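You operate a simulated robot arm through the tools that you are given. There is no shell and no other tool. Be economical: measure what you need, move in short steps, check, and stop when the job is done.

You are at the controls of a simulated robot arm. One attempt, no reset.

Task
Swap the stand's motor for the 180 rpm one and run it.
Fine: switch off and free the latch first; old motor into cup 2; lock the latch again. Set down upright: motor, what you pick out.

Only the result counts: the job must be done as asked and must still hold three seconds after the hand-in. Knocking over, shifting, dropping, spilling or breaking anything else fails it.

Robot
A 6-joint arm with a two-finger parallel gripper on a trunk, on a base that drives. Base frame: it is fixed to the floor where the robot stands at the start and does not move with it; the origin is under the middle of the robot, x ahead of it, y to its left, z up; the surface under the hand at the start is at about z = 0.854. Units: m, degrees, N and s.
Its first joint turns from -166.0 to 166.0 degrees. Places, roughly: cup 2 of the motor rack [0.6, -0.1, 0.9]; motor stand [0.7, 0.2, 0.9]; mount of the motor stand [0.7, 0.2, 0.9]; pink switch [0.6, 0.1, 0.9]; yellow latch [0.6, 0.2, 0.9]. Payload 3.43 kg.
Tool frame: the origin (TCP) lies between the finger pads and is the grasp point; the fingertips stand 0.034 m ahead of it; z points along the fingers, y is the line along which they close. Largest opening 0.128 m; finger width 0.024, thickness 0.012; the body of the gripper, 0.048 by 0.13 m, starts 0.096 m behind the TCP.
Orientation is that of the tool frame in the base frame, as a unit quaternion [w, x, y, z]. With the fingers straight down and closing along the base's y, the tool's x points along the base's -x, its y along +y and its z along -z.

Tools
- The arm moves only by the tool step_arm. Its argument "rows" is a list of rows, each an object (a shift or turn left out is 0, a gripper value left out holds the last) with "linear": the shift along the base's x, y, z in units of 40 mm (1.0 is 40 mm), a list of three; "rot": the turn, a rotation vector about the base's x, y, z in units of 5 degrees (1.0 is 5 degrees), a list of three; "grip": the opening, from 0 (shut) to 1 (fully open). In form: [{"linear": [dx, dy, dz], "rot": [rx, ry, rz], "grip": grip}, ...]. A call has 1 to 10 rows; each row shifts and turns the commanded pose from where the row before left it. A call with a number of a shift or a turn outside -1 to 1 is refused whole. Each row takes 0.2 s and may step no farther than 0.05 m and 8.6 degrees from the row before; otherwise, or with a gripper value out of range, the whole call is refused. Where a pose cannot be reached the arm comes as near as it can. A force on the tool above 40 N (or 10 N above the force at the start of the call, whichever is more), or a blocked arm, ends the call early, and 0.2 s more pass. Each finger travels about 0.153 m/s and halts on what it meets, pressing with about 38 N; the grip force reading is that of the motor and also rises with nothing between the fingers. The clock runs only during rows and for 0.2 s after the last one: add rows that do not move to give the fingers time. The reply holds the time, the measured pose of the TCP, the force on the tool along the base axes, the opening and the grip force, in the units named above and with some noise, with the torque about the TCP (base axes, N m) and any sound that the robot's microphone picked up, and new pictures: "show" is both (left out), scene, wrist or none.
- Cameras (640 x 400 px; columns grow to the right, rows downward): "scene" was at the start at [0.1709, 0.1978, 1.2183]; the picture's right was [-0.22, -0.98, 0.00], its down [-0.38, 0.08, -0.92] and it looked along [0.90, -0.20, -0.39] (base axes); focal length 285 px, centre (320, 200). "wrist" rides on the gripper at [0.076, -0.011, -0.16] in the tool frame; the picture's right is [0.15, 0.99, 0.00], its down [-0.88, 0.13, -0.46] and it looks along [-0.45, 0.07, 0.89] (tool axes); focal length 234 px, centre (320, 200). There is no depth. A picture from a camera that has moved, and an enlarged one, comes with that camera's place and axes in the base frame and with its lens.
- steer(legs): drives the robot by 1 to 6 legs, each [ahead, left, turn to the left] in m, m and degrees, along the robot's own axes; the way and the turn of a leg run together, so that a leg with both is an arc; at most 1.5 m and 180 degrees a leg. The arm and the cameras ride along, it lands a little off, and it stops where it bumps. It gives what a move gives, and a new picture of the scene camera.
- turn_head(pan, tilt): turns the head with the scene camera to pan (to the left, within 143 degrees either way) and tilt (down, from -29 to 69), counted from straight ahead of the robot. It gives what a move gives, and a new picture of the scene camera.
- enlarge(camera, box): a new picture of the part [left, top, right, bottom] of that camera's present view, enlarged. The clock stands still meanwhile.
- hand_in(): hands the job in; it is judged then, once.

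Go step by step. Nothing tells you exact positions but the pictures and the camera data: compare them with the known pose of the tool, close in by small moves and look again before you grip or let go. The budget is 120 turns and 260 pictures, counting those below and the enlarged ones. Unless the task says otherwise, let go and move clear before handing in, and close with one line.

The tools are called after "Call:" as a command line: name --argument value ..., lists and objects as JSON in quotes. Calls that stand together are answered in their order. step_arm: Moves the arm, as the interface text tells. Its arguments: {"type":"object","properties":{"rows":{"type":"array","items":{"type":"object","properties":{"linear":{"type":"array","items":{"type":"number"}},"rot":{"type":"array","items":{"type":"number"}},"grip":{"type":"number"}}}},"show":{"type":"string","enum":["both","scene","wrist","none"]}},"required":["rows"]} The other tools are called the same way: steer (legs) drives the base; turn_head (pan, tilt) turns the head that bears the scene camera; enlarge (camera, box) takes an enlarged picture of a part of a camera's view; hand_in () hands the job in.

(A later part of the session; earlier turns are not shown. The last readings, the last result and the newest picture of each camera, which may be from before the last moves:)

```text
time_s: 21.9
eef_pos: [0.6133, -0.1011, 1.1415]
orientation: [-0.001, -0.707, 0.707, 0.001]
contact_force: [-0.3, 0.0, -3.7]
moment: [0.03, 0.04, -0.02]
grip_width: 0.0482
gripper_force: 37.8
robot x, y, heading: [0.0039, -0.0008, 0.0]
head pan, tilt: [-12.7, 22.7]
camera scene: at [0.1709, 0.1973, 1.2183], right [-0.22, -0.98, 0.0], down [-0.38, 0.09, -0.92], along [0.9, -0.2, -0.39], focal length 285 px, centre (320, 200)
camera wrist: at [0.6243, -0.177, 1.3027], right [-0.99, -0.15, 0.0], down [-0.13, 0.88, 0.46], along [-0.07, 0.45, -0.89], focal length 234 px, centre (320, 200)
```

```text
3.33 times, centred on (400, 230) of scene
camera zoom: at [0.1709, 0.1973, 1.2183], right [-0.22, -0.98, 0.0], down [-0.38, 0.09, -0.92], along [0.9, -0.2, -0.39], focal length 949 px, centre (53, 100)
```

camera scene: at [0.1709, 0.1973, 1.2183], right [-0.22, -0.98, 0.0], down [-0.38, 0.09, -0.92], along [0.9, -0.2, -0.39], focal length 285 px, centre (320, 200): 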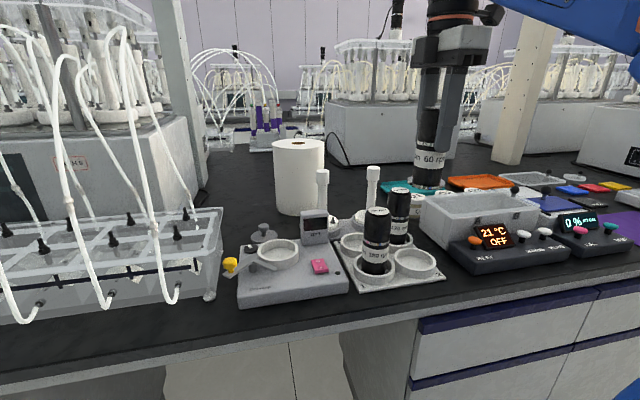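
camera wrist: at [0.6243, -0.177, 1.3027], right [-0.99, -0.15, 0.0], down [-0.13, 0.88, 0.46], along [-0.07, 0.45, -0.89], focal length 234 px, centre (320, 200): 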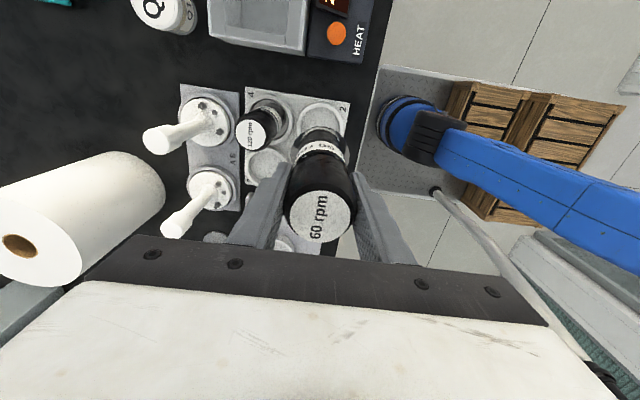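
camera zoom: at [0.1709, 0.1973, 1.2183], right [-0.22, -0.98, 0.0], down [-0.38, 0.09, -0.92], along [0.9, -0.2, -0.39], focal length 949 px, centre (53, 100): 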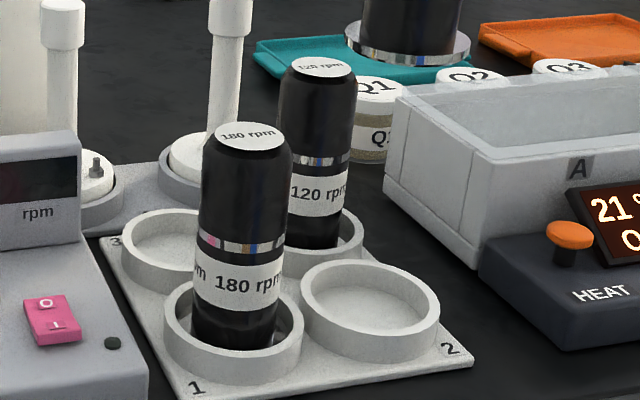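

Cup 2's centre comes out at about (0.611, -0.1015), right under the motor. I'll go down until its bottom is just above the rim and check again.

Call:
step_arm --rows '[{"linear": [-0.05, 0, -0.8]}, {"linear": [0, 0, -0.9]}, {"linear": [0, 0, -0.9]}, {"linear": [0, 0, -0.8]}, {}]' --show "both"

Call:
enlarge --camera "wrist" --box '[200, 0, 440, 150]'

Call:
enlarge --camera "scene" --box '[340, 190, 460, 290]'

```text
time_s: 23.1
eef_pos: [0.6116, -0.1006, 1.0064]
orientation: [0.0, -0.707, 0.707, 0.0]
contact_force: [0.3, 0.4, -3.9]
moment: [0.01, 0.03, 0.01]
grip_width: 0.0485
gripper_force: 38.2
robot x, y, heading: [0.0012, -0.002, 0.1]
head pan, tilt: [-12.7, 22.7]
camera scene: at [0.1709, 0.1974, 1.2183], right [-0.22, -0.98, 0.0], down [-0.38, 0.09, -0.92], along [0.9, -0.2, -0.39], focal length 285 px, centre (320, 200)
camera wrist: at [0.6231, -0.1769, 1.1668], right [-0.99, -0.15, 0.0], down [-0.13, 0.88, 0.46], along [-0.07, 0.45, -0.89], focal length 234 px, centre (320, 200)
```

scene: 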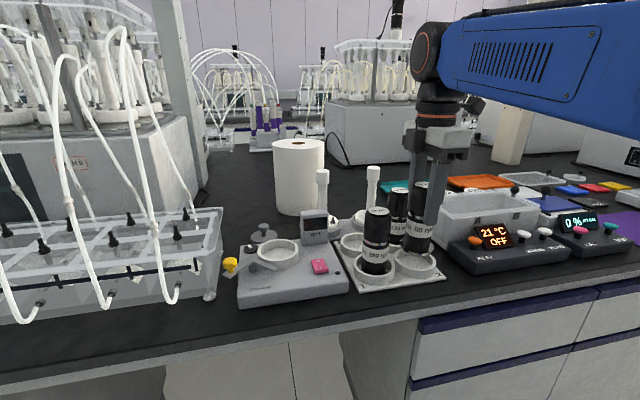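
wrist: 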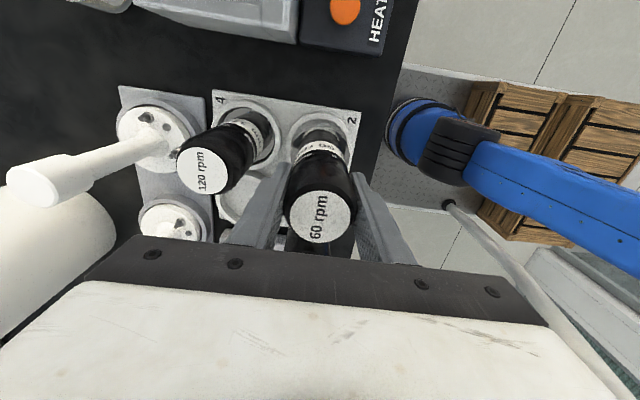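

```text
2.67 times, centred on (320, 75) of wrist
camera zoom: at [0.6231, -0.1769, 1.1668], right [-0.99, -0.15, 0.0], down [-0.13, 0.88, 0.46], along [-0.07, 0.45, -0.89], focal length 624 px, centre (320, 533)
```

zoom: 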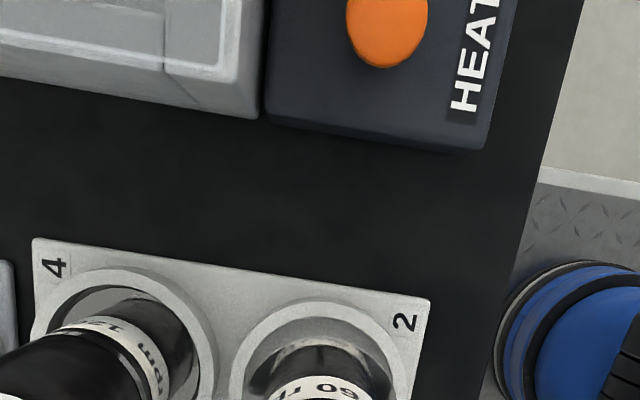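

```text
4.00 times, centred on (400, 240) of scene
camera zoom: at [0.1709, 0.1974, 1.2183], right [-0.22, -0.98, 0.0], down [-0.38, 0.09, -0.92], along [0.9, -0.2, -0.39], focal length 1139 px, centre (0, 40)
```

zoom: 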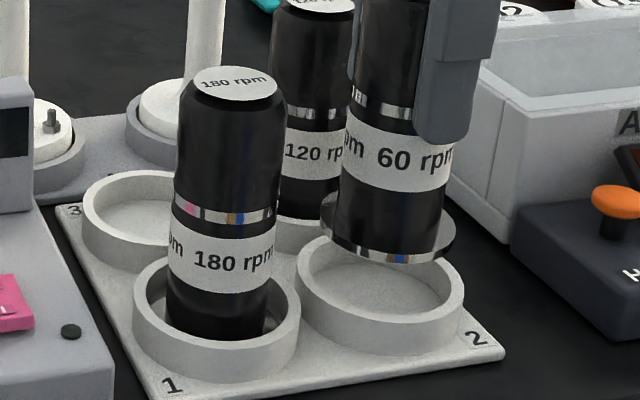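

The disc-shaped base lines up with cup 2. I'll lower it gently to the floor of the cup.

Call:
step_arm --rows '[{"linear": [0, 0, -0.5]}, {"linear": [0, 0, -0.4]}, {"linear": [0, 0, -0.12]}, {"linear": [0, 0, -0.05]}]' --show "scene"

Call:
enlarge --camera "scene" --box '[340, 190, 460, 290]'

```text
time_s: 24.1
eef_pos: [0.611, -0.1019, 0.9629]
orientation: [-0.001, -0.707, 0.707, 0.0]
contact_force: [0.3, 0.9, -4.3]
moment: [0.01, 0.0, 0.02]
grip_width: 0.0486
gripper_force: 37.4
robot x, y, heading: [0.0001, 0.0013, 0.0]
head pan, tilt: [-12.7, 22.7]
camera scene: at [0.1709, 0.1974, 1.2183], right [-0.22, -0.98, 0.0], down [-0.38, 0.09, -0.92], along [0.9, -0.2, -0.39], focal length 285 px, centre (320, 200)
```

scene: 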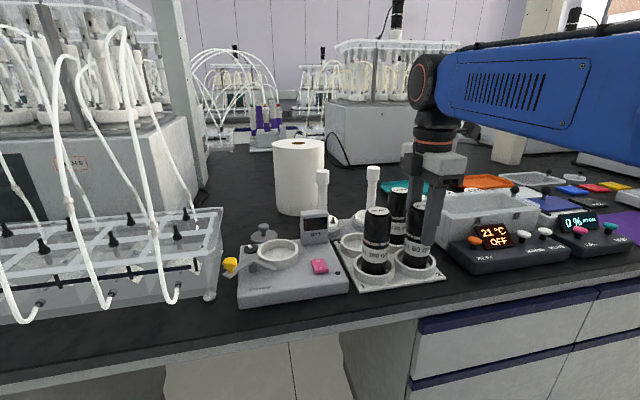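

```text
4.00 times, centred on (400, 240) of scene
camera zoom: at [0.1709, 0.1974, 1.2183], right [-0.22, -0.98, 0.0], down [-0.38, 0.09, -0.92], along [0.9, -0.2, -0.39], focal length 1139 px, centre (0, 40)
```

zoom: 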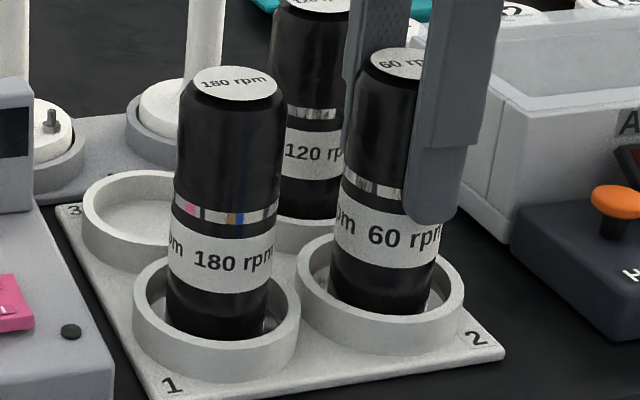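

Nearly down; still no contact. I'll lower in 1–1.5 mm steps until the force shows support.

Call:
step_arm --rows '[{"linear": [0, 0, -0.03]}, {"linear": [0, 0, -0.03]}]' --show "none"

Call:
step_arm --rows '[{"linear": [0, 0, -0.03]}, {"linear": [0, 0, -0.03]}]' --show "none"

```text
time_s: 24.7
eef_pos: [0.6114, -0.1008, 0.9615]
orientation: [0.0, -0.707, 0.707, 0.001]
contact_force: [-3.2, 1.8, 9.0]
moment: [0.26, 0.27, 0.03]
grip_width: 0.0486
gripper_force: 38.0
robot x, y, heading: [0.0011, 0.0009, -0.1]
head pan, tilt: [-12.7, 22.7]
```

```text
time_s: 25.3
eef_pos: [0.6105, -0.1015, 0.9596]
orientation: [0.001, -0.707, 0.708, -0.001]
contact_force: [-1.4, -1.4, 34.9]
moment: [0.0, 0.32, 0.0]
grip_width: 0.0487
gripper_force: 38.5
robot x, y, heading: [-0.0005, 0.001, -0.1]
head pan, tilt: [-12.7, 22.7]
```

Contact is confirmed. I'll relieve the pressure and let go.

Call:
step_arm --rows '[{"linear": [0, 0, 0.05]}, {"grip": 0.42}, {"grip": 0.6}, {}]' --show "none"

Call:
step_arm --rows '[{"linear": [0, 0, 0.5]}, {"linear": [0, 0, 1]}, {"linear": [0, 0, 1]}, {"linear": [0, 0, 0.5]}]' --show "both"

Call:
enlarge --camera "scene" --box '[340, 190, 460, 290]'

```text
time_s: 26.3
eef_pos: [0.6116, -0.102, 0.9599]
orientation: [0.0, 0.708, -0.707, 0.0]
contact_force: [0.0, 0.0, -0.7]
moment: [-0.02, 0.0, -0.04]
grip_width: 0.0768
gripper_force: 0.1
robot x, y, heading: [0.0018, 0.0003, -0.1]
head pan, tilt: [-12.7, 22.7]
```

```text
time_s: 27.3
eef_pos: [0.612, -0.1024, 1.0803]
orientation: [0.001, 0.707, -0.707, 0.0]
contact_force: [-0.1, 0.2, -0.2]
moment: [0.0, 0.03, 0.01]
grip_width: 0.0766
gripper_force: 0.1
robot x, y, heading: [-0.0002, -0.0019, -0.0]
head pan, tilt: [-12.7, 22.7]
camera scene: at [0.1708, 0.1974, 1.2183], right [-0.22, -0.98, 0.0], down [-0.38, 0.09, -0.92], along [0.9, -0.2, -0.39], focal length 285 px, centre (320, 200)
camera wrist: at [0.6239, -0.1771, 1.2418], right [-0.99, -0.15, 0.0], down [-0.13, 0.88, 0.46], along [-0.07, 0.45, -0.89], focal length 234 px, centre (320, 200)
```

scene: 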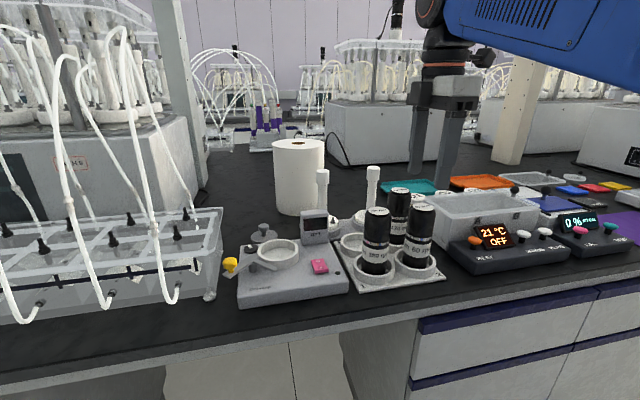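
wrist: 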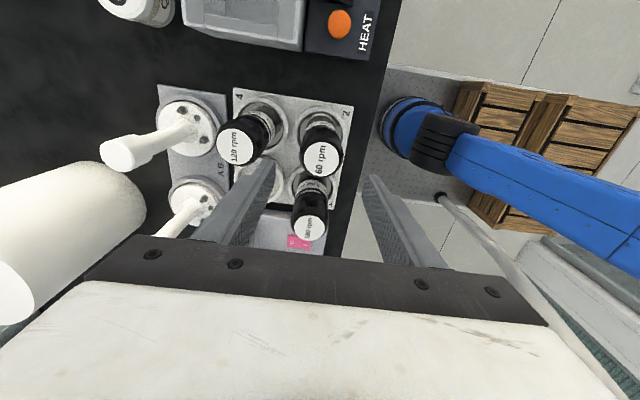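

```text
4.00 times, centred on (400, 240) of scene
camera zoom: at [0.1708, 0.1974, 1.2183], right [-0.22, -0.98, 0.0], down [-0.38, 0.09, -0.92], along [0.9, -0.2, -0.39], focal length 1139 px, centre (0, 40)
```

zoom: 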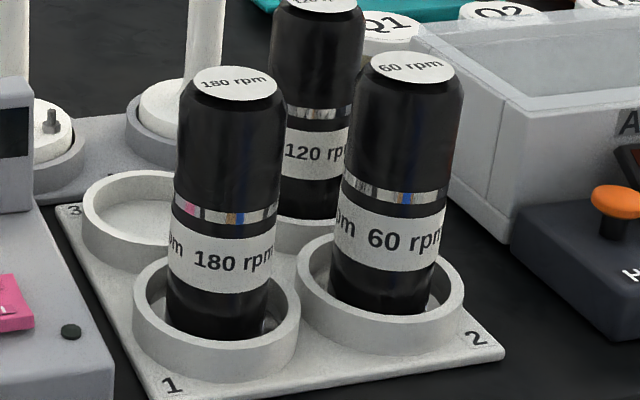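

The 60 rpm motor stands upright in cup 2. Now I'll go above the 180 rpm motor in cup 1.

Call:
step_arm --rows '[{"linear": [0, 0.8, 0]}, {"linear": [0, 0.8, 0]}, {"linear": [0, 0.7, 0]}, {}]' --show "wrist"

Call:
enlarge --camera "wrist" --box '[240, 100, 400, 200]'

```text
time_s: 28.3
eef_pos: [0.6113, -0.0081, 1.0803]
orientation: [-0.001, -0.706, 0.708, 0.0]
contact_force: [0.1, 0.5, -0.1]
moment: [0.0, -0.03, -0.01]
grip_width: 0.0768
gripper_force: 0.0
robot x, y, heading: [0.0013, -0.0004, -0.2]
head pan, tilt: [-12.7, 22.7]
camera wrist: at [0.623, -0.0845, 1.2416], right [-0.99, -0.15, 0.0], down [-0.13, 0.88, 0.46], along [-0.07, 0.45, -0.89], focal length 234 px, centre (320, 200)
```

wrist: 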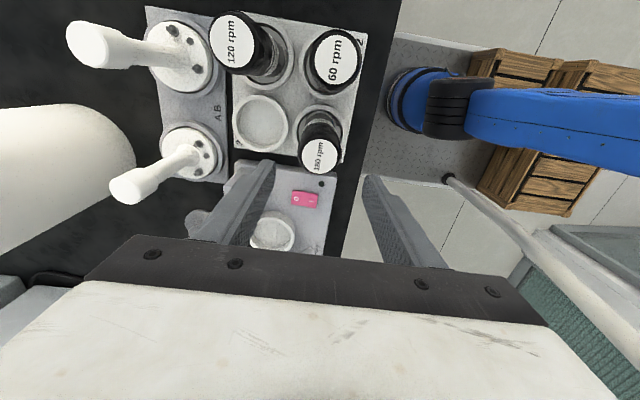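

```text
4.00 times, centred on (320, 150) of wrist
camera zoom: at [0.623, -0.0845, 1.2416], right [-0.99, -0.15, 0.0], down [-0.13, 0.88, 0.46], along [-0.07, 0.45, -0.89], focal length 937 px, centre (320, 400)
```

zoom: 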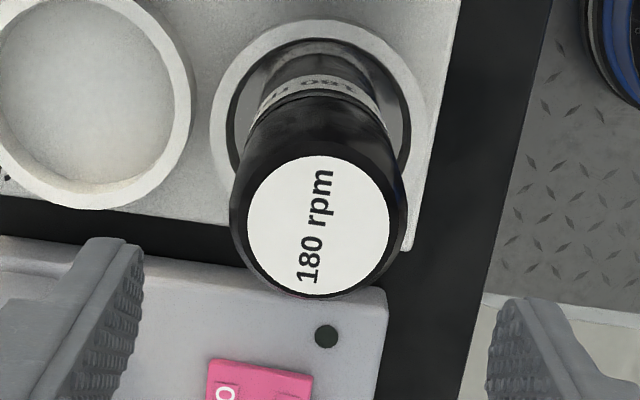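

The 180 motor's axis is at (0.612, -0.0115). I'll descend, grip it at the same height and lift slightly.

Call:
step_arm --rows '[{"linear": [0.02, -0.085, -0.4]}, {"linear": [0, 0, -0.9]}, {"linear": [0, 0, -0.9]}, {"linear": [0, 0, -0.78]}, {}]' --show "wrist"

Call:
step_arm --rows '[{"grip": 0}, {}, {}, {"linear": [0, 0, 0.25]}, {"linear": [0, 0, 0.5]}, {"linear": [0, 0, 0.5]}]' --show "both"

Call:
enlarge --camera "scene" --box '[320, 160, 480, 290]'

```text
time_s: 29.5
eef_pos: [0.612, -0.011, 0.96]
orientation: [0.001, 0.707, -0.707, -0.001]
contact_force: [0.5, 0.6, -0.6]
moment: [0.01, -0.01, 0.03]
grip_width: 0.0771
gripper_force: 0.1
robot x, y, heading: [-0.0035, -0.002, -0.0]
head pan, tilt: [-12.7, 22.7]
camera wrist: at [0.6233, -0.0877, 1.1206], right [-0.99, -0.15, 0.0], down [-0.13, 0.88, 0.46], along [-0.07, 0.45, -0.89], focal length 234 px, centre (320, 200)
```

wrist: 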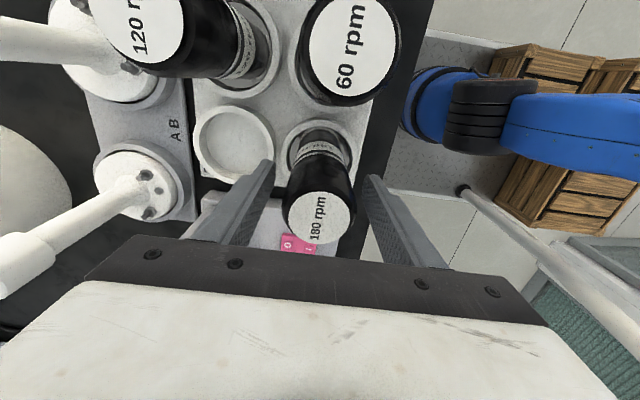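

```text
time_s: 30.9
eef_pos: [0.6122, -0.0116, 1.0124]
orientation: [-0.001, -0.707, 0.707, 0.001]
contact_force: [0.7, -0.3, -4.1]
moment: [0.0, 0.0, 0.0]
grip_width: 0.0485
gripper_force: 37.3
robot x, y, heading: [0.0007, -0.001, -0.1]
head pan, tilt: [-12.7, 22.7]
camera scene: at [0.171, 0.1974, 1.2183], right [-0.22, -0.98, 0.0], down [-0.38, 0.09, -0.92], along [0.9, -0.2, -0.39], focal length 285 px, centre (320, 200)
camera wrist: at [0.6229, -0.0874, 1.1733], right [-0.99, -0.15, 0.0], down [-0.13, 0.88, 0.46], along [-0.07, 0.45, -0.89], focal length 234 px, centre (320, 200)
```

scene: 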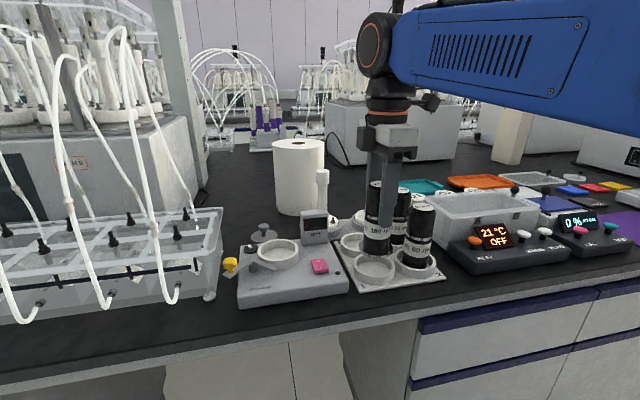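
wrist: 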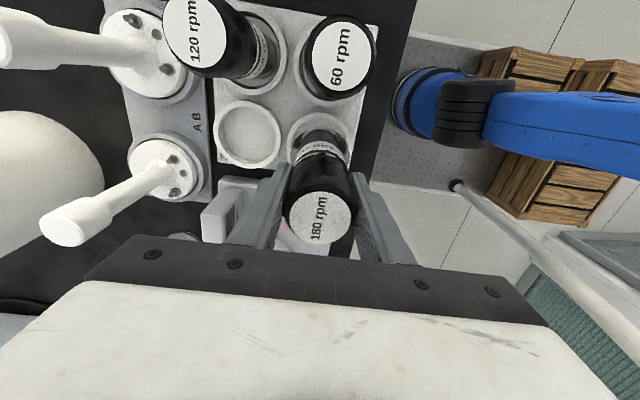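

```text
3.08 times, centred on (400, 225) of scene
camera zoom: at [0.171, 0.1974, 1.2183], right [-0.22, -0.98, 0.0], down [-0.38, 0.09, -0.92], along [0.9, -0.2, -0.39], focal length 876 px, centre (74, 123)
```

zoom: 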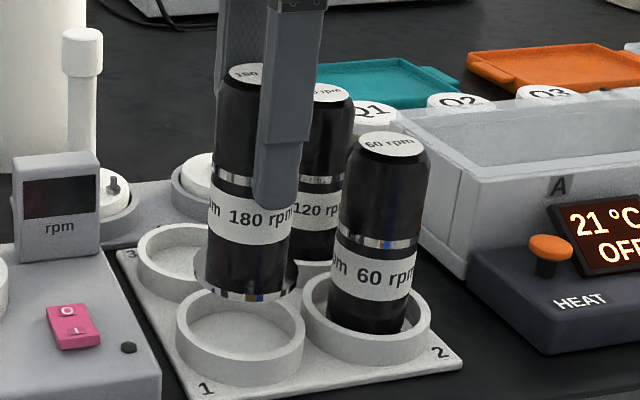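

The 180 rpm motor is lifted. I'll carry it over to above the stand's mount.

Call:
step_arm --rows '[{"linear": [0, 0, 0.9]}, {"linear": [0, 0, 0.9]}, {"linear": [0, 0, 0.7]}, {"linear": [0.255, 0.77, 0]}, {"linear": [0.255, 0.77, 0]}, {"linear": [0.255, 0.77, 0]}, {"linear": [0.255, 0.77, 0]}, {"linear": [0.255, 0.77, 0]}, {"linear": [0.255, 0.77, 0]}, {}]' --show "both"

Call:
enlarge --camera "wrist" --box '[200, 40, 440, 190]'

Call:
enlarge --camera "scene" --box '[215, 180, 343, 280]'

```text
time_s: 33.1
eef_pos: [0.6737, 0.173, 1.1114]
orientation: [0.001, 0.707, -0.707, 0.0]
contact_force: [0.4, 0.8, -4.2]
moment: [-0.03, 0.0, 0.01]
grip_width: 0.0486
gripper_force: 38.3
robot x, y, heading: [-0.0004, 0.0036, 0.2]
head pan, tilt: [-12.7, 22.7]
camera scene: at [0.1709, 0.1975, 1.2183], right [-0.22, -0.98, 0.0], down [-0.38, 0.09, -0.92], along [0.9, -0.2, -0.39], focal length 285 px, centre (320, 200)
camera wrist: at [0.6849, 0.097, 1.2728], right [-0.99, -0.15, 0.0], down [-0.13, 0.88, 0.46], along [-0.07, 0.45, -0.89], focal length 234 px, centre (320, 200)
```

scene: 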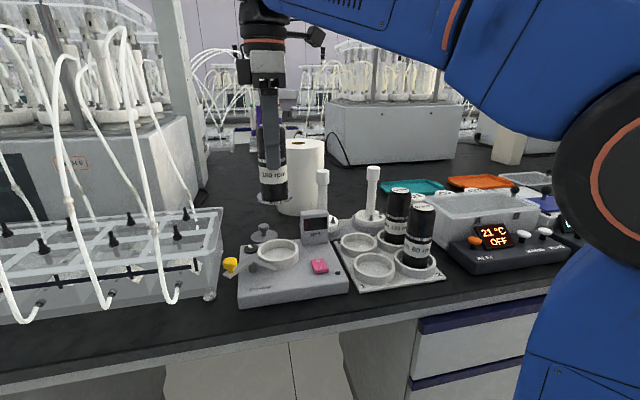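
wrist: 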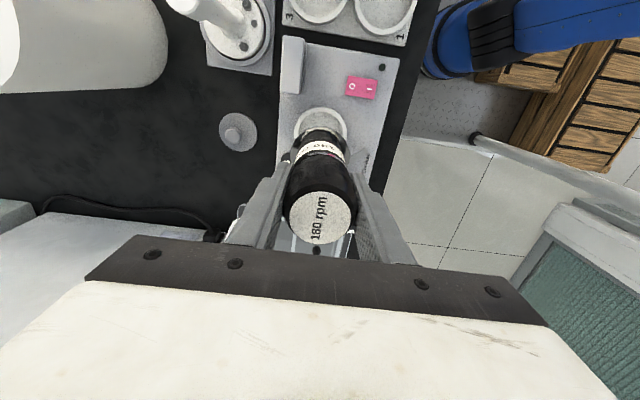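

```text
2.67 times, centred on (320, 115) of wrist
camera zoom: at [0.6849, 0.097, 1.2728], right [-0.99, -0.15, 0.0], down [-0.13, 0.88, 0.46], along [-0.07, 0.45, -0.89], focal length 624 px, centre (320, 427)
```

zoom: 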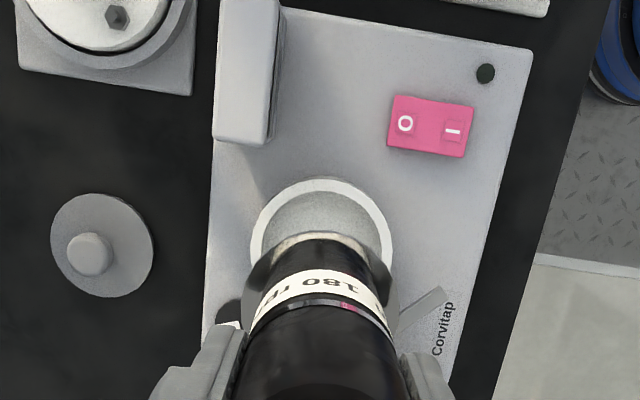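

```text
4.00 times, centred on (279, 230) of scene
camera zoom: at [0.1709, 0.1975, 1.2183], right [-0.22, -0.98, 0.0], down [-0.38, 0.09, -0.92], along [0.9, -0.2, -0.39], focal length 1139 px, centre (484, 80)
```

zoom: 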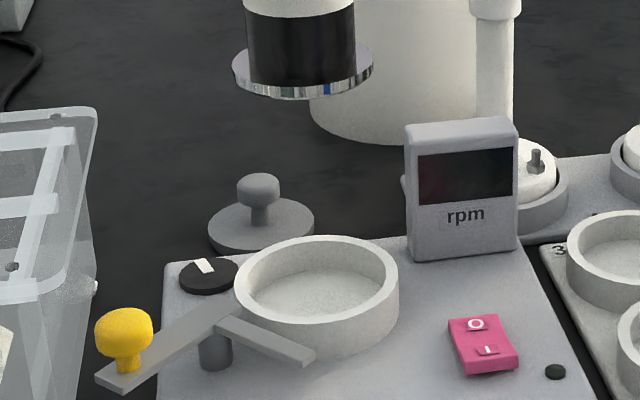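

The mount's centre is at (0.672, 0.173), directly below. I'll lower to just above the rim and check.

Call:
step_arm --rows '[{"linear": [-0.02, 0, -0.7]}, {"linear": [0, 0, -0.8]}, {"linear": [0, 0, -0.7]}, {}]' --show "scene"

Call:
enlarge --camera "scene" --box '[225, 200, 345, 275]'

Call:
enlarge --camera "wrist" --box '[240, 80, 400, 180]'

```text
time_s: 34.1
eef_pos: [0.6726, 0.1728, 1.0251]
orientation: [-0.001, -0.707, 0.707, 0.001]
contact_force: [0.1, -0.9, -4.7]
moment: [0.02, 0.02, -0.02]
grip_width: 0.0484
gripper_force: 38.2
robot x, y, heading: [0.0001, 0.0009, -0.1]
head pan, tilt: [-12.7, 22.7]
camera scene: at [0.171, 0.1974, 1.2183], right [-0.22, -0.98, 0.0], down [-0.38, 0.09, -0.92], along [0.9, -0.2, -0.39], focal length 285 px, centre (320, 200)
```

scene: 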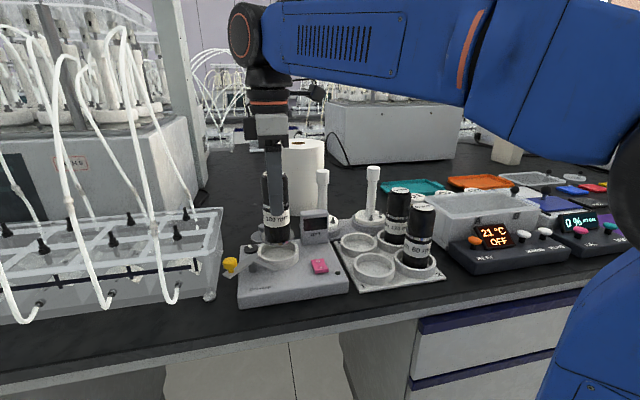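

```text
5.33 times, centred on (285, 238) of scene
camera zoom: at [0.171, 0.1974, 1.2183], right [-0.22, -0.98, 0.0], down [-0.38, 0.09, -0.92], along [0.9, -0.2, -0.39], focal length 1518 px, centre (507, 0)
```

zoom: 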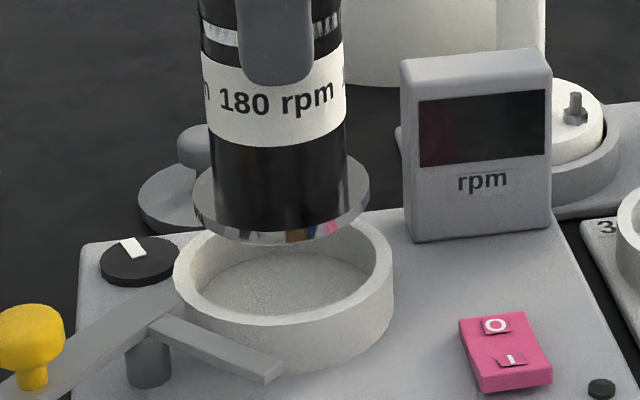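

```text
4.00 times, centred on (320, 130) of wrist
camera zoom: at [0.6857, 0.0961, 1.1868], right [-0.99, -0.15, 0.0], down [-0.13, 0.88, 0.46], along [-0.07, 0.45, -0.89], focal length 937 px, centre (320, 480)
```

zoom: 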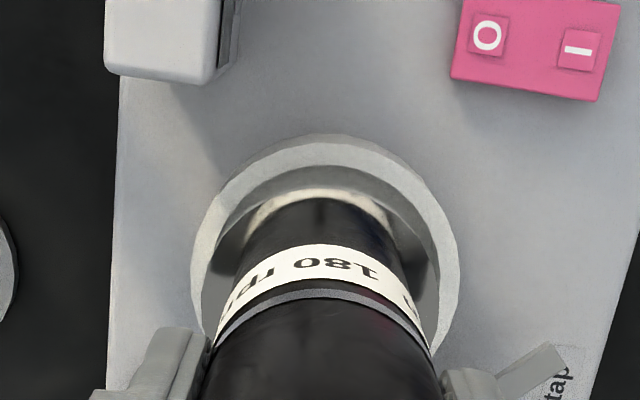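

Well aligned. I'll lower it into the mount.

Call:
step_arm --rows '[{"linear": [0, 0, -0.4]}, {"linear": [0, 0, -0.4]}, {"linear": [0, 0, -0.12]}, {"linear": [0, 0, -0.06]}]' --show "none"

Call:
step_arm --rows '[{"linear": [0, 0, -0.03]}]' --show "scene"

Call:
enlarge --camera "scene" --box '[225, 200, 345, 275]'

```text
time_s: 35.1
eef_pos: [0.6743, 0.1722, 0.9836]
orientation: [0.0, -0.707, 0.707, 0.001]
contact_force: [1.1, -1.1, -3.0]
moment: [0.01, -0.01, -0.02]
grip_width: 0.0484
gripper_force: 38.5
robot x, y, heading: [-0.0005, -0.0003, -0.2]
head pan, tilt: [-12.7, 22.7]
```

```text
time_s: 35.5
eef_pos: [0.6743, 0.1715, 0.9837]
orientation: [0.001, 0.707, -0.707, 0.0]
contact_force: [0.1, 1.1, -2.3]
moment: [-0.01, 0.03, -0.02]
grip_width: 0.0486
gripper_force: 38.5
robot x, y, heading: [-0.0001, 0.0001, -0.2]
head pan, tilt: [-12.7, 22.7]
camera scene: at [0.1709, 0.1974, 1.2183], right [-0.22, -0.98, 0.0], down [-0.38, 0.09, -0.92], along [0.9, -0.2, -0.39], focal length 285 px, centre (320, 200)
```

scene: 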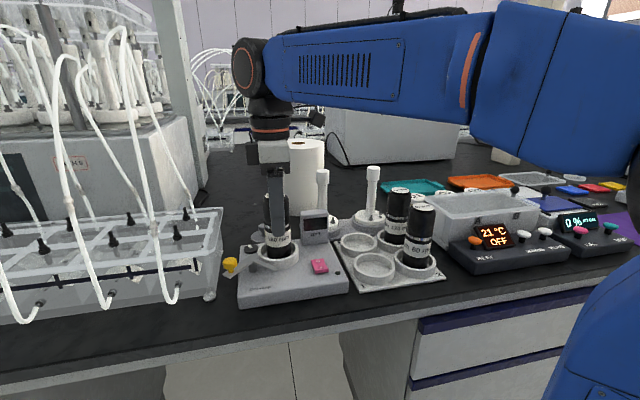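

```text
5.33 times, centred on (285, 238) of scene
camera zoom: at [0.1709, 0.1974, 1.2183], right [-0.22, -0.98, 0.0], down [-0.38, 0.09, -0.92], along [0.9, -0.2, -0.39], focal length 1518 px, centre (507, 0)
```

zoom: 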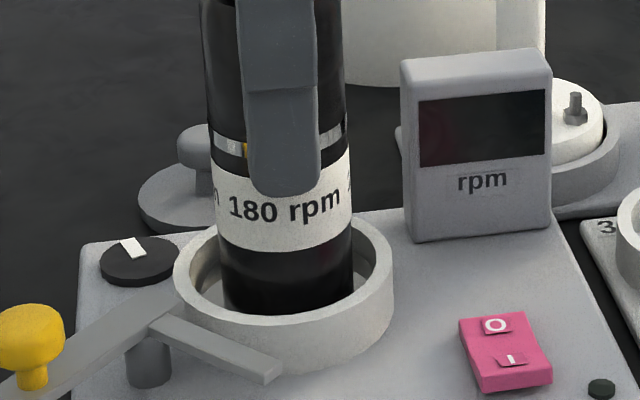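

Almost seated; a few more small steps down until it bears.

Call:
step_arm --rows '[{"linear": [-0.03, 0.02, -0.03]}, {"linear": [0, 0, -0.03]}]' --show "none"

Call:
step_arm --rows '[{"linear": [0, 0, -0.03]}]' --show "none"

```text
time_s: 36.1
eef_pos: [0.6717, 0.1726, 0.9831]
orientation: [0.002, -0.706, 0.708, -0.001]
contact_force: [10.8, -0.7, 31.2]
moment: [-0.54, -0.2, 0.18]
grip_width: 0.0484
gripper_force: 38.5
robot x, y, heading: [-0.0012, -0.0009, -0.2]
head pan, tilt: [-12.7, 22.7]
```

```text
time_s: 36.5
eef_pos: [0.6714, 0.1712, 0.9816]
orientation: [-0.001, 0.707, -0.707, 0.0]
contact_force: [12.3, 2.7, 34.3]
moment: [0.15, -0.54, 0.01]
grip_width: 0.0483
gripper_force: 38.1
robot x, y, heading: [0.0012, -0.0018, -0.0]
head pan, tilt: [-12.7, 22.7]
```

Seated. I'll relieve the load, release, and rise to inspect.

Call:
step_arm --rows '[{"linear": [0.02, 0, 0.06]}, {"grip": 0.42}, {"grip": 0.6}, {}, {"linear": [0, 0, 0.5]}, {"linear": [0, 0, 1]}, {"linear": [0, 0, 1]}]' --show "both"

Call:
enlarge --camera "scene" --box '[225, 190, 345, 275]'

Call:
enlarge --camera "wrist" --box '[220, 80, 420, 205]'

```text
time_s: 38.1
eef_pos: [0.6737, 0.1714, 1.0811]
orientation: [-0.001, -0.706, 0.708, -0.001]
contact_force: [-0.2, 0.7, 0.3]
moment: [0.01, 0.04, -0.02]
grip_width: 0.0771
gripper_force: 0.1
robot x, y, heading: [0.0015, -0.0008, 0.1]
head pan, tilt: [-12.7, 22.7]
camera scene: at [0.1709, 0.1974, 1.2183], right [-0.22, -0.98, 0.0], down [-0.38, 0.09, -0.92], along [0.9, -0.2, -0.39], focal length 285 px, centre (320, 200)
camera wrist: at [0.6839, 0.0953, 1.2418], right [-0.99, -0.15, 0.0], down [-0.13, 0.88, 0.46], along [-0.07, 0.45, -0.89], focal length 234 px, centre (320, 200)
```

scene: 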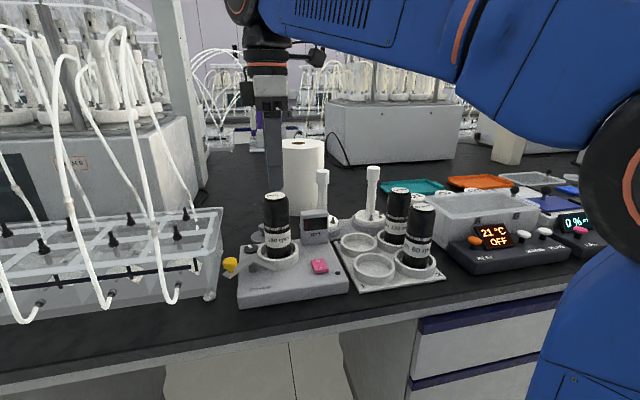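
wrist: 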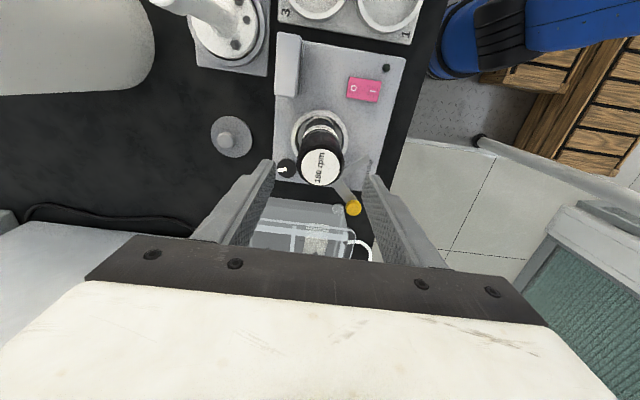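

```text
4.71 times, centred on (285, 232) of scene
camera zoom: at [0.1709, 0.1974, 1.2183], right [-0.22, -0.98, 0.0], down [-0.38, 0.09, -0.92], along [0.9, -0.2, -0.39], focal length 1340 px, centre (485, 47)
```

zoom: 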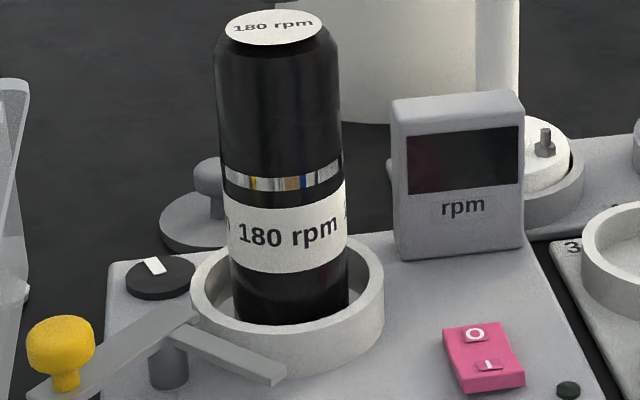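

```text
3.20 times, centred on (320, 142) of wrist
camera zoom: at [0.6839, 0.0953, 1.2418], right [-0.99, -0.15, 0.0], down [-0.13, 0.88, 0.46], along [-0.07, 0.45, -0.89], focal length 749 px, centre (320, 384)
```

zoom: 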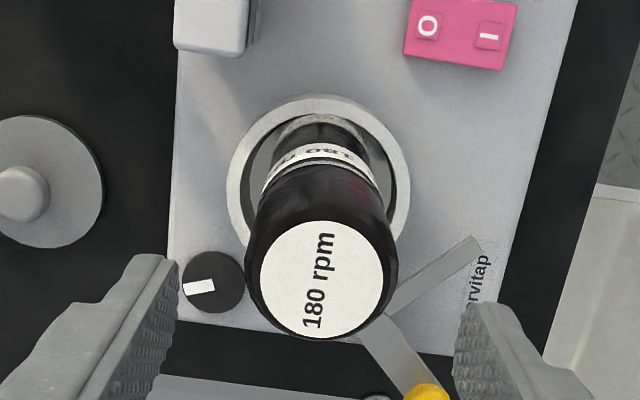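

The 180 rpm motor stands upright in the mount. To lock the latch I'll go down behind the knob (knob now near (0.607, 0.254)) with closed fingers.

Call:
step_arm --rows '[{"linear": [-0.3, 0.7, 0], "grip": 0}, {"linear": [-0.3, 0.75, 0]}, {"linear": [-0.29, 0.72, 0]}, {}, {"linear": [0, 0, -0.9]}, {"linear": [0, 0, -0.9]}, {"linear": [0, 0, -0.9]}]' --show "both"

Call:
enlarge --camera "wrist" --box '[220, 80, 420, 205]'

Call:
enlarge --camera "scene" --box '[205, 200, 325, 275]'

```text
time_s: 39.7
eef_pos: [0.6357, 0.2608, 0.9731]
orientation: [-0.001, -0.707, 0.707, 0.0]
contact_force: [-1.2, 0.0, -0.2]
moment: [0.02, 0.02, 0.01]
grip_width: 0.0
gripper_force: 33.1
robot x, y, heading: [-0.0012, 0.0, 0.1]
head pan, tilt: [-12.7, 22.7]
camera scene: at [0.1708, 0.1974, 1.2183], right [-0.22, -0.98, 0.0], down [-0.38, 0.09, -0.92], along [0.9, -0.2, -0.39], focal length 285 px, centre (320, 200)
camera wrist: at [0.6473, 0.1839, 1.1342], right [-0.99, -0.15, 0.0], down [-0.13, 0.88, 0.46], along [-0.07, 0.45, -0.89], focal length 234 px, centre (320, 200)
```

scene: 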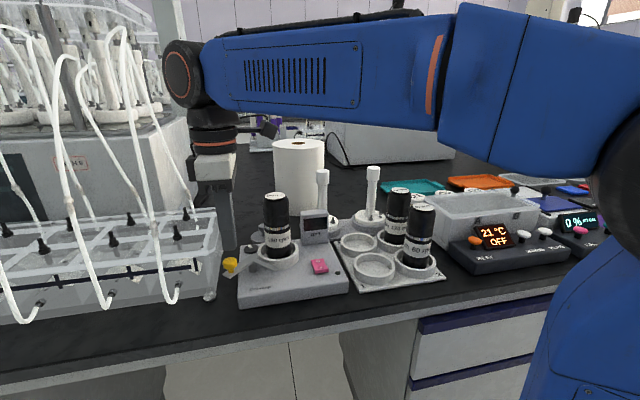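
wrist: 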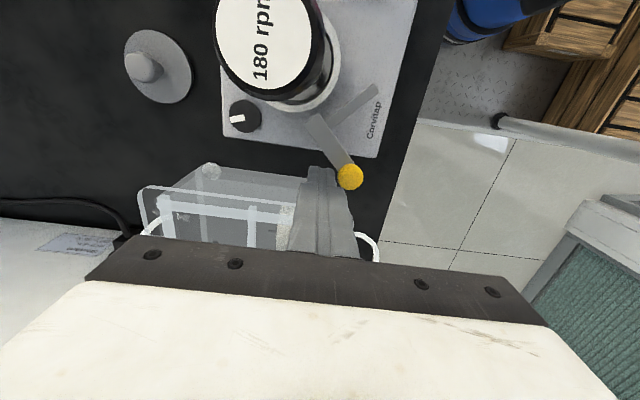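

```text
3.20 times, centred on (320, 142) of wrist
camera zoom: at [0.6473, 0.1839, 1.1342], right [-0.99, -0.15, 0.0], down [-0.13, 0.88, 0.46], along [-0.07, 0.45, -0.89], focal length 749 px, centre (320, 384)
```

zoom: 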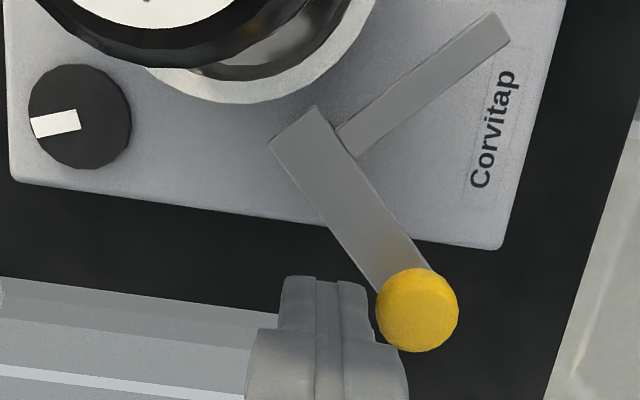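

```text
5.33 times, centred on (265, 238) of scene
camera zoom: at [0.1708, 0.1974, 1.2183], right [-0.22, -0.98, 0.0], down [-0.38, 0.09, -0.92], along [0.9, -0.2, -0.39], focal length 1518 px, centre (613, 0)
```

zoom: 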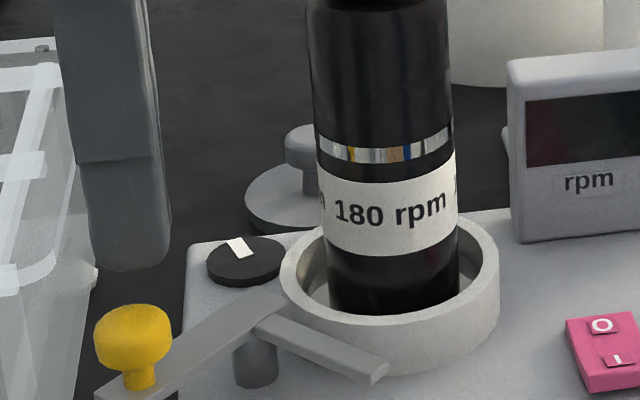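

The finger is behind the knob (at its +x side), clear of the tank. I'll lower the last bit and sweep the knob back along its arc.

Call:
step_arm --rows '[{"linear": [0, 0, -0.6]}, {"linear": [-0.35, 0.07, 0]}, {"linear": [-0.25, 0, 0]}, {"linear": [-0.2, -0.08, 0]}, {"linear": [-0.17, -0.12, 0]}]' --show "both"

Call:
enlarge --camera "wrist" --box '[220, 80, 420, 205]'

```text
time_s: 40.4
eef_pos: [0.622, 0.26, 0.9509]
orientation: [0.001, -0.705, 0.71, -0.003]
contact_force: [8.6, -6.1, 0.3]
moment: [-0.21, -0.23, 0.12]
grip_width: 0.0004
gripper_force: 33.2
robot x, y, heading: [0.0012, -0.001, -0.1]
head pan, tilt: [-12.7, 22.7]
stopped in row 3: the force on the tool passed its limit at 52 N (the readings are from after the stop); the commanded pose is now the measured one
camera scene: at [0.1717, 0.1966, 1.2183], right [-0.22, -0.98, 0.0], down [-0.38, 0.09, -0.92], along [0.9, -0.2, -0.39], focal length 285 px, centre (320, 200)
camera wrist: at [0.6315, 0.1838, 1.1116], right [-0.99, -0.14, 0.0], down [-0.13, 0.88, 0.45], along [-0.06, 0.45, -0.89], focal length 234 px, centre (320, 200)
```

scene: 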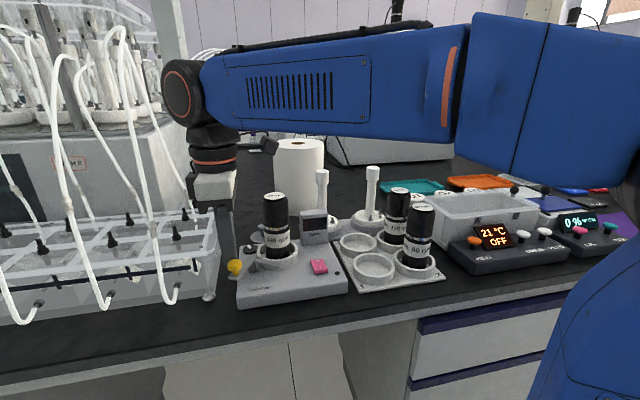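
wrist: 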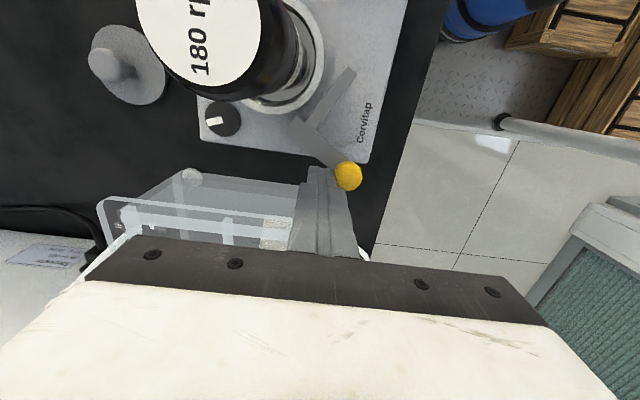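

```text
3.20 times, centred on (320, 142) of wrist
camera zoom: at [0.6315, 0.1838, 1.1116], right [-0.99, -0.14, 0.0], down [-0.13, 0.88, 0.45], along [-0.06, 0.45, -0.89], focal length 749 px, centre (320, 384)
```

zoom: 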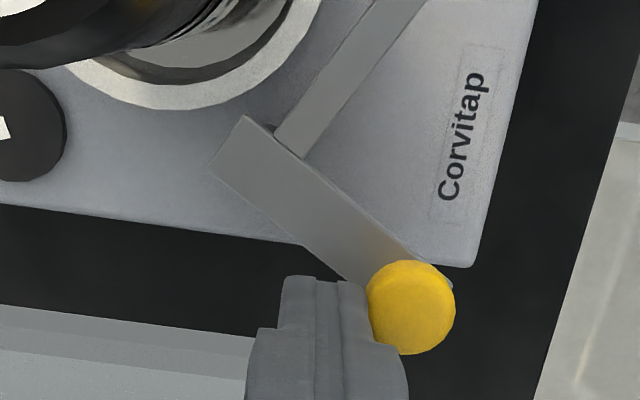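

The knob moved about a third of the way, then the push direction jammed. I'll reposition the finger more to the left-rear of the knob and push mostly toward -y.

Call:
step_arm --rows '[{"linear": [0.22, 0, 0]}, {"linear": [0, 0.3, 0]}, {"linear": [-0.2, 0, 0]}, {"linear": [-0.12, -0.1, 0]}, {"linear": [-0.14, -0.14, 0]}, {"linear": [-0.12, -0.16, 0]}]' --show "both"

Call:
enlarge --camera "wrist" --box '[220, 80, 420, 205]'

```text
time_s: 41.8
eef_pos: [0.6051, 0.2567, 0.9502]
orientation: [0.0, -0.706, 0.709, -0.003]
contact_force: [0.2, 0.6, 0.1]
moment: [-0.03, 0.03, 0.01]
grip_width: 0.0
gripper_force: 32.7
robot x, y, heading: [-0.003, 0.0004, -0.1]
head pan, tilt: [-12.7, 22.7]
camera scene: at [0.1712, 0.1972, 1.2183], right [-0.22, -0.98, 0.0], down [-0.38, 0.09, -0.92], along [0.9, -0.2, -0.39], focal length 285 px, centre (320, 200)
camera wrist: at [0.6159, 0.1806, 1.1114], right [-0.99, -0.14, 0.0], down [-0.13, 0.88, 0.45], along [-0.06, 0.45, -0.89], focal length 234 px, centre (320, 200)
```

scene: 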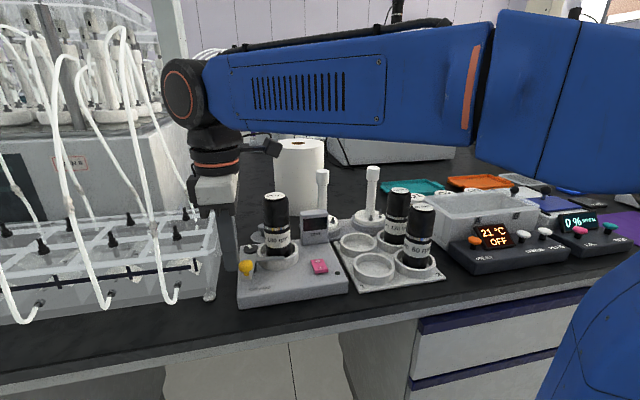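
wrist: 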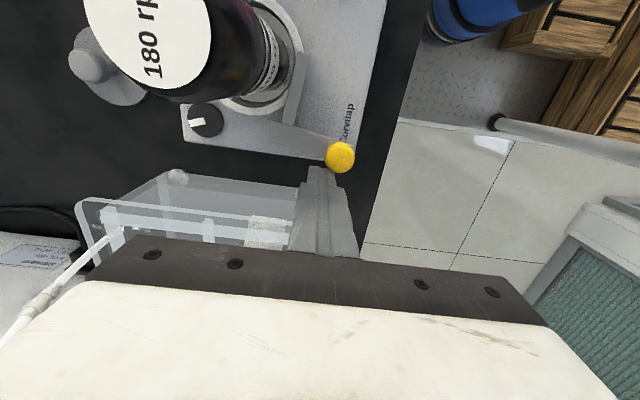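

```text
3.20 times, centred on (320, 142) of wrist
camera zoom: at [0.6159, 0.1806, 1.1114], right [-0.99, -0.14, 0.0], down [-0.13, 0.88, 0.45], along [-0.06, 0.45, -0.89], focal length 749 px, centre (320, 384)
```

zoom: 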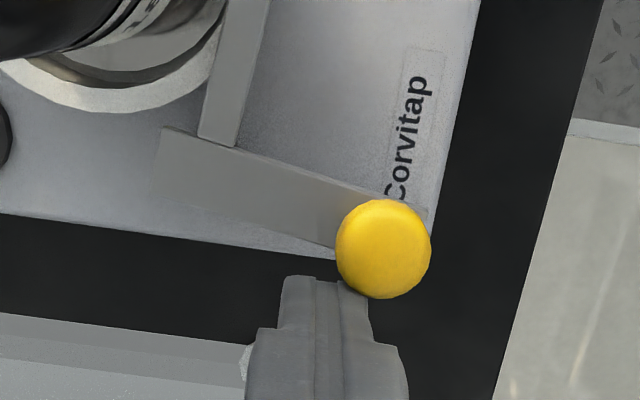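

Only about 10–15° remain. I'll push on toward -y until it meets its stop.

Call:
step_arm --rows '[{"linear": [-0.2, -0.03, 0]}, {"linear": [-0.12, -0.12, 0]}, {"linear": [0, -0.15, 0]}, {"linear": [0, -0.1, 0]}]' --show "both"

Call:
enlarge --camera "wrist" --box '[220, 60, 420, 185]'

Call:
enlarge --camera "scene" --box '[225, 200, 345, 275]'

```text
time_s: 42.7
eef_pos: [0.593, 0.2482, 0.9505]
orientation: [-0.003, 0.708, -0.707, 0.0]
contact_force: [-0.2, 18.0, -2.5]
moment: [0.53, -0.15, -0.02]
grip_width: 0.0002
gripper_force: 33.1
robot x, y, heading: [0.0021, 0.0009, 0.1]
head pan, tilt: [-12.7, 22.7]
stopped in row 4: the force on the tool passed its limit at 46 N (the readings are from after the stop); the commanded pose is now the measured one
camera scene: at [0.1712, 0.1985, 1.2182], right [-0.22, -0.98, 0.0], down [-0.38, 0.08, -0.92], along [0.9, -0.2, -0.39], focal length 285 px, centre (320, 200)
camera wrist: at [0.6035, 0.1718, 1.1112], right [-0.99, -0.15, -0.01], down [-0.13, 0.88, 0.46], along [-0.06, 0.45, -0.89], focal length 234 px, centre (320, 200)
```

scene: 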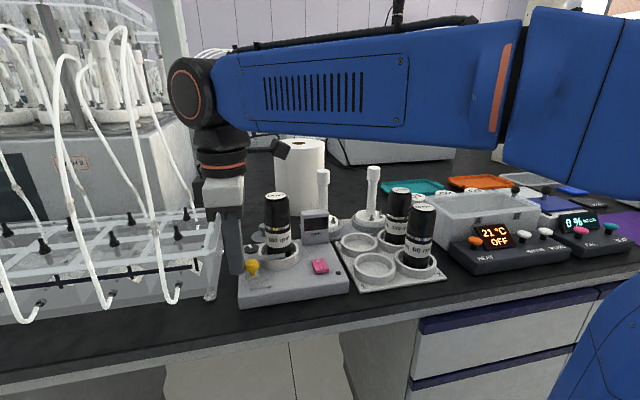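
wrist: 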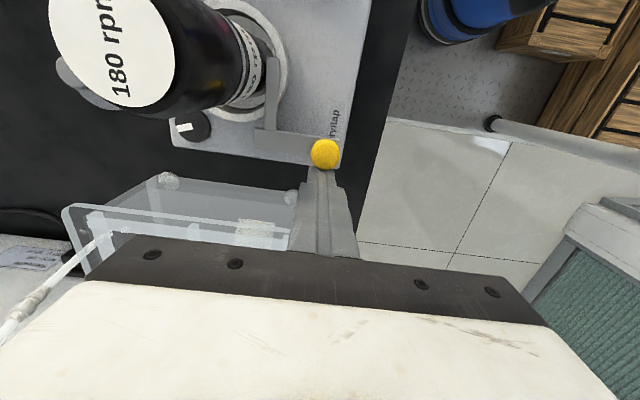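

```text
3.20 times, centred on (320, 122) of wrist
camera zoom: at [0.6035, 0.1718, 1.1112], right [-0.99, -0.15, -0.01], down [-0.13, 0.88, 0.46], along [-0.06, 0.45, -0.89], focal length 749 px, centre (320, 448)
```

zoom: 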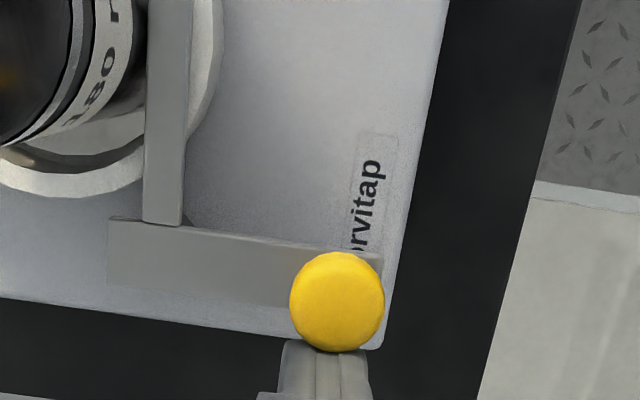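

```text
5.33 times, centred on (285, 238) of scene
camera zoom: at [0.1712, 0.1985, 1.2182], right [-0.22, -0.98, 0.0], down [-0.38, 0.08, -0.92], along [0.9, -0.2, -0.39], focal length 1518 px, centre (507, 0)
```

zoom: 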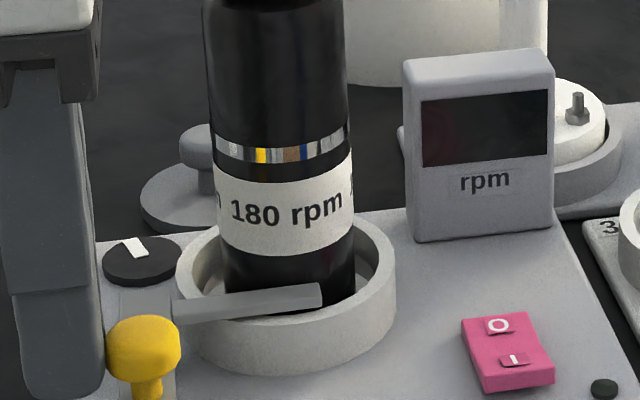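

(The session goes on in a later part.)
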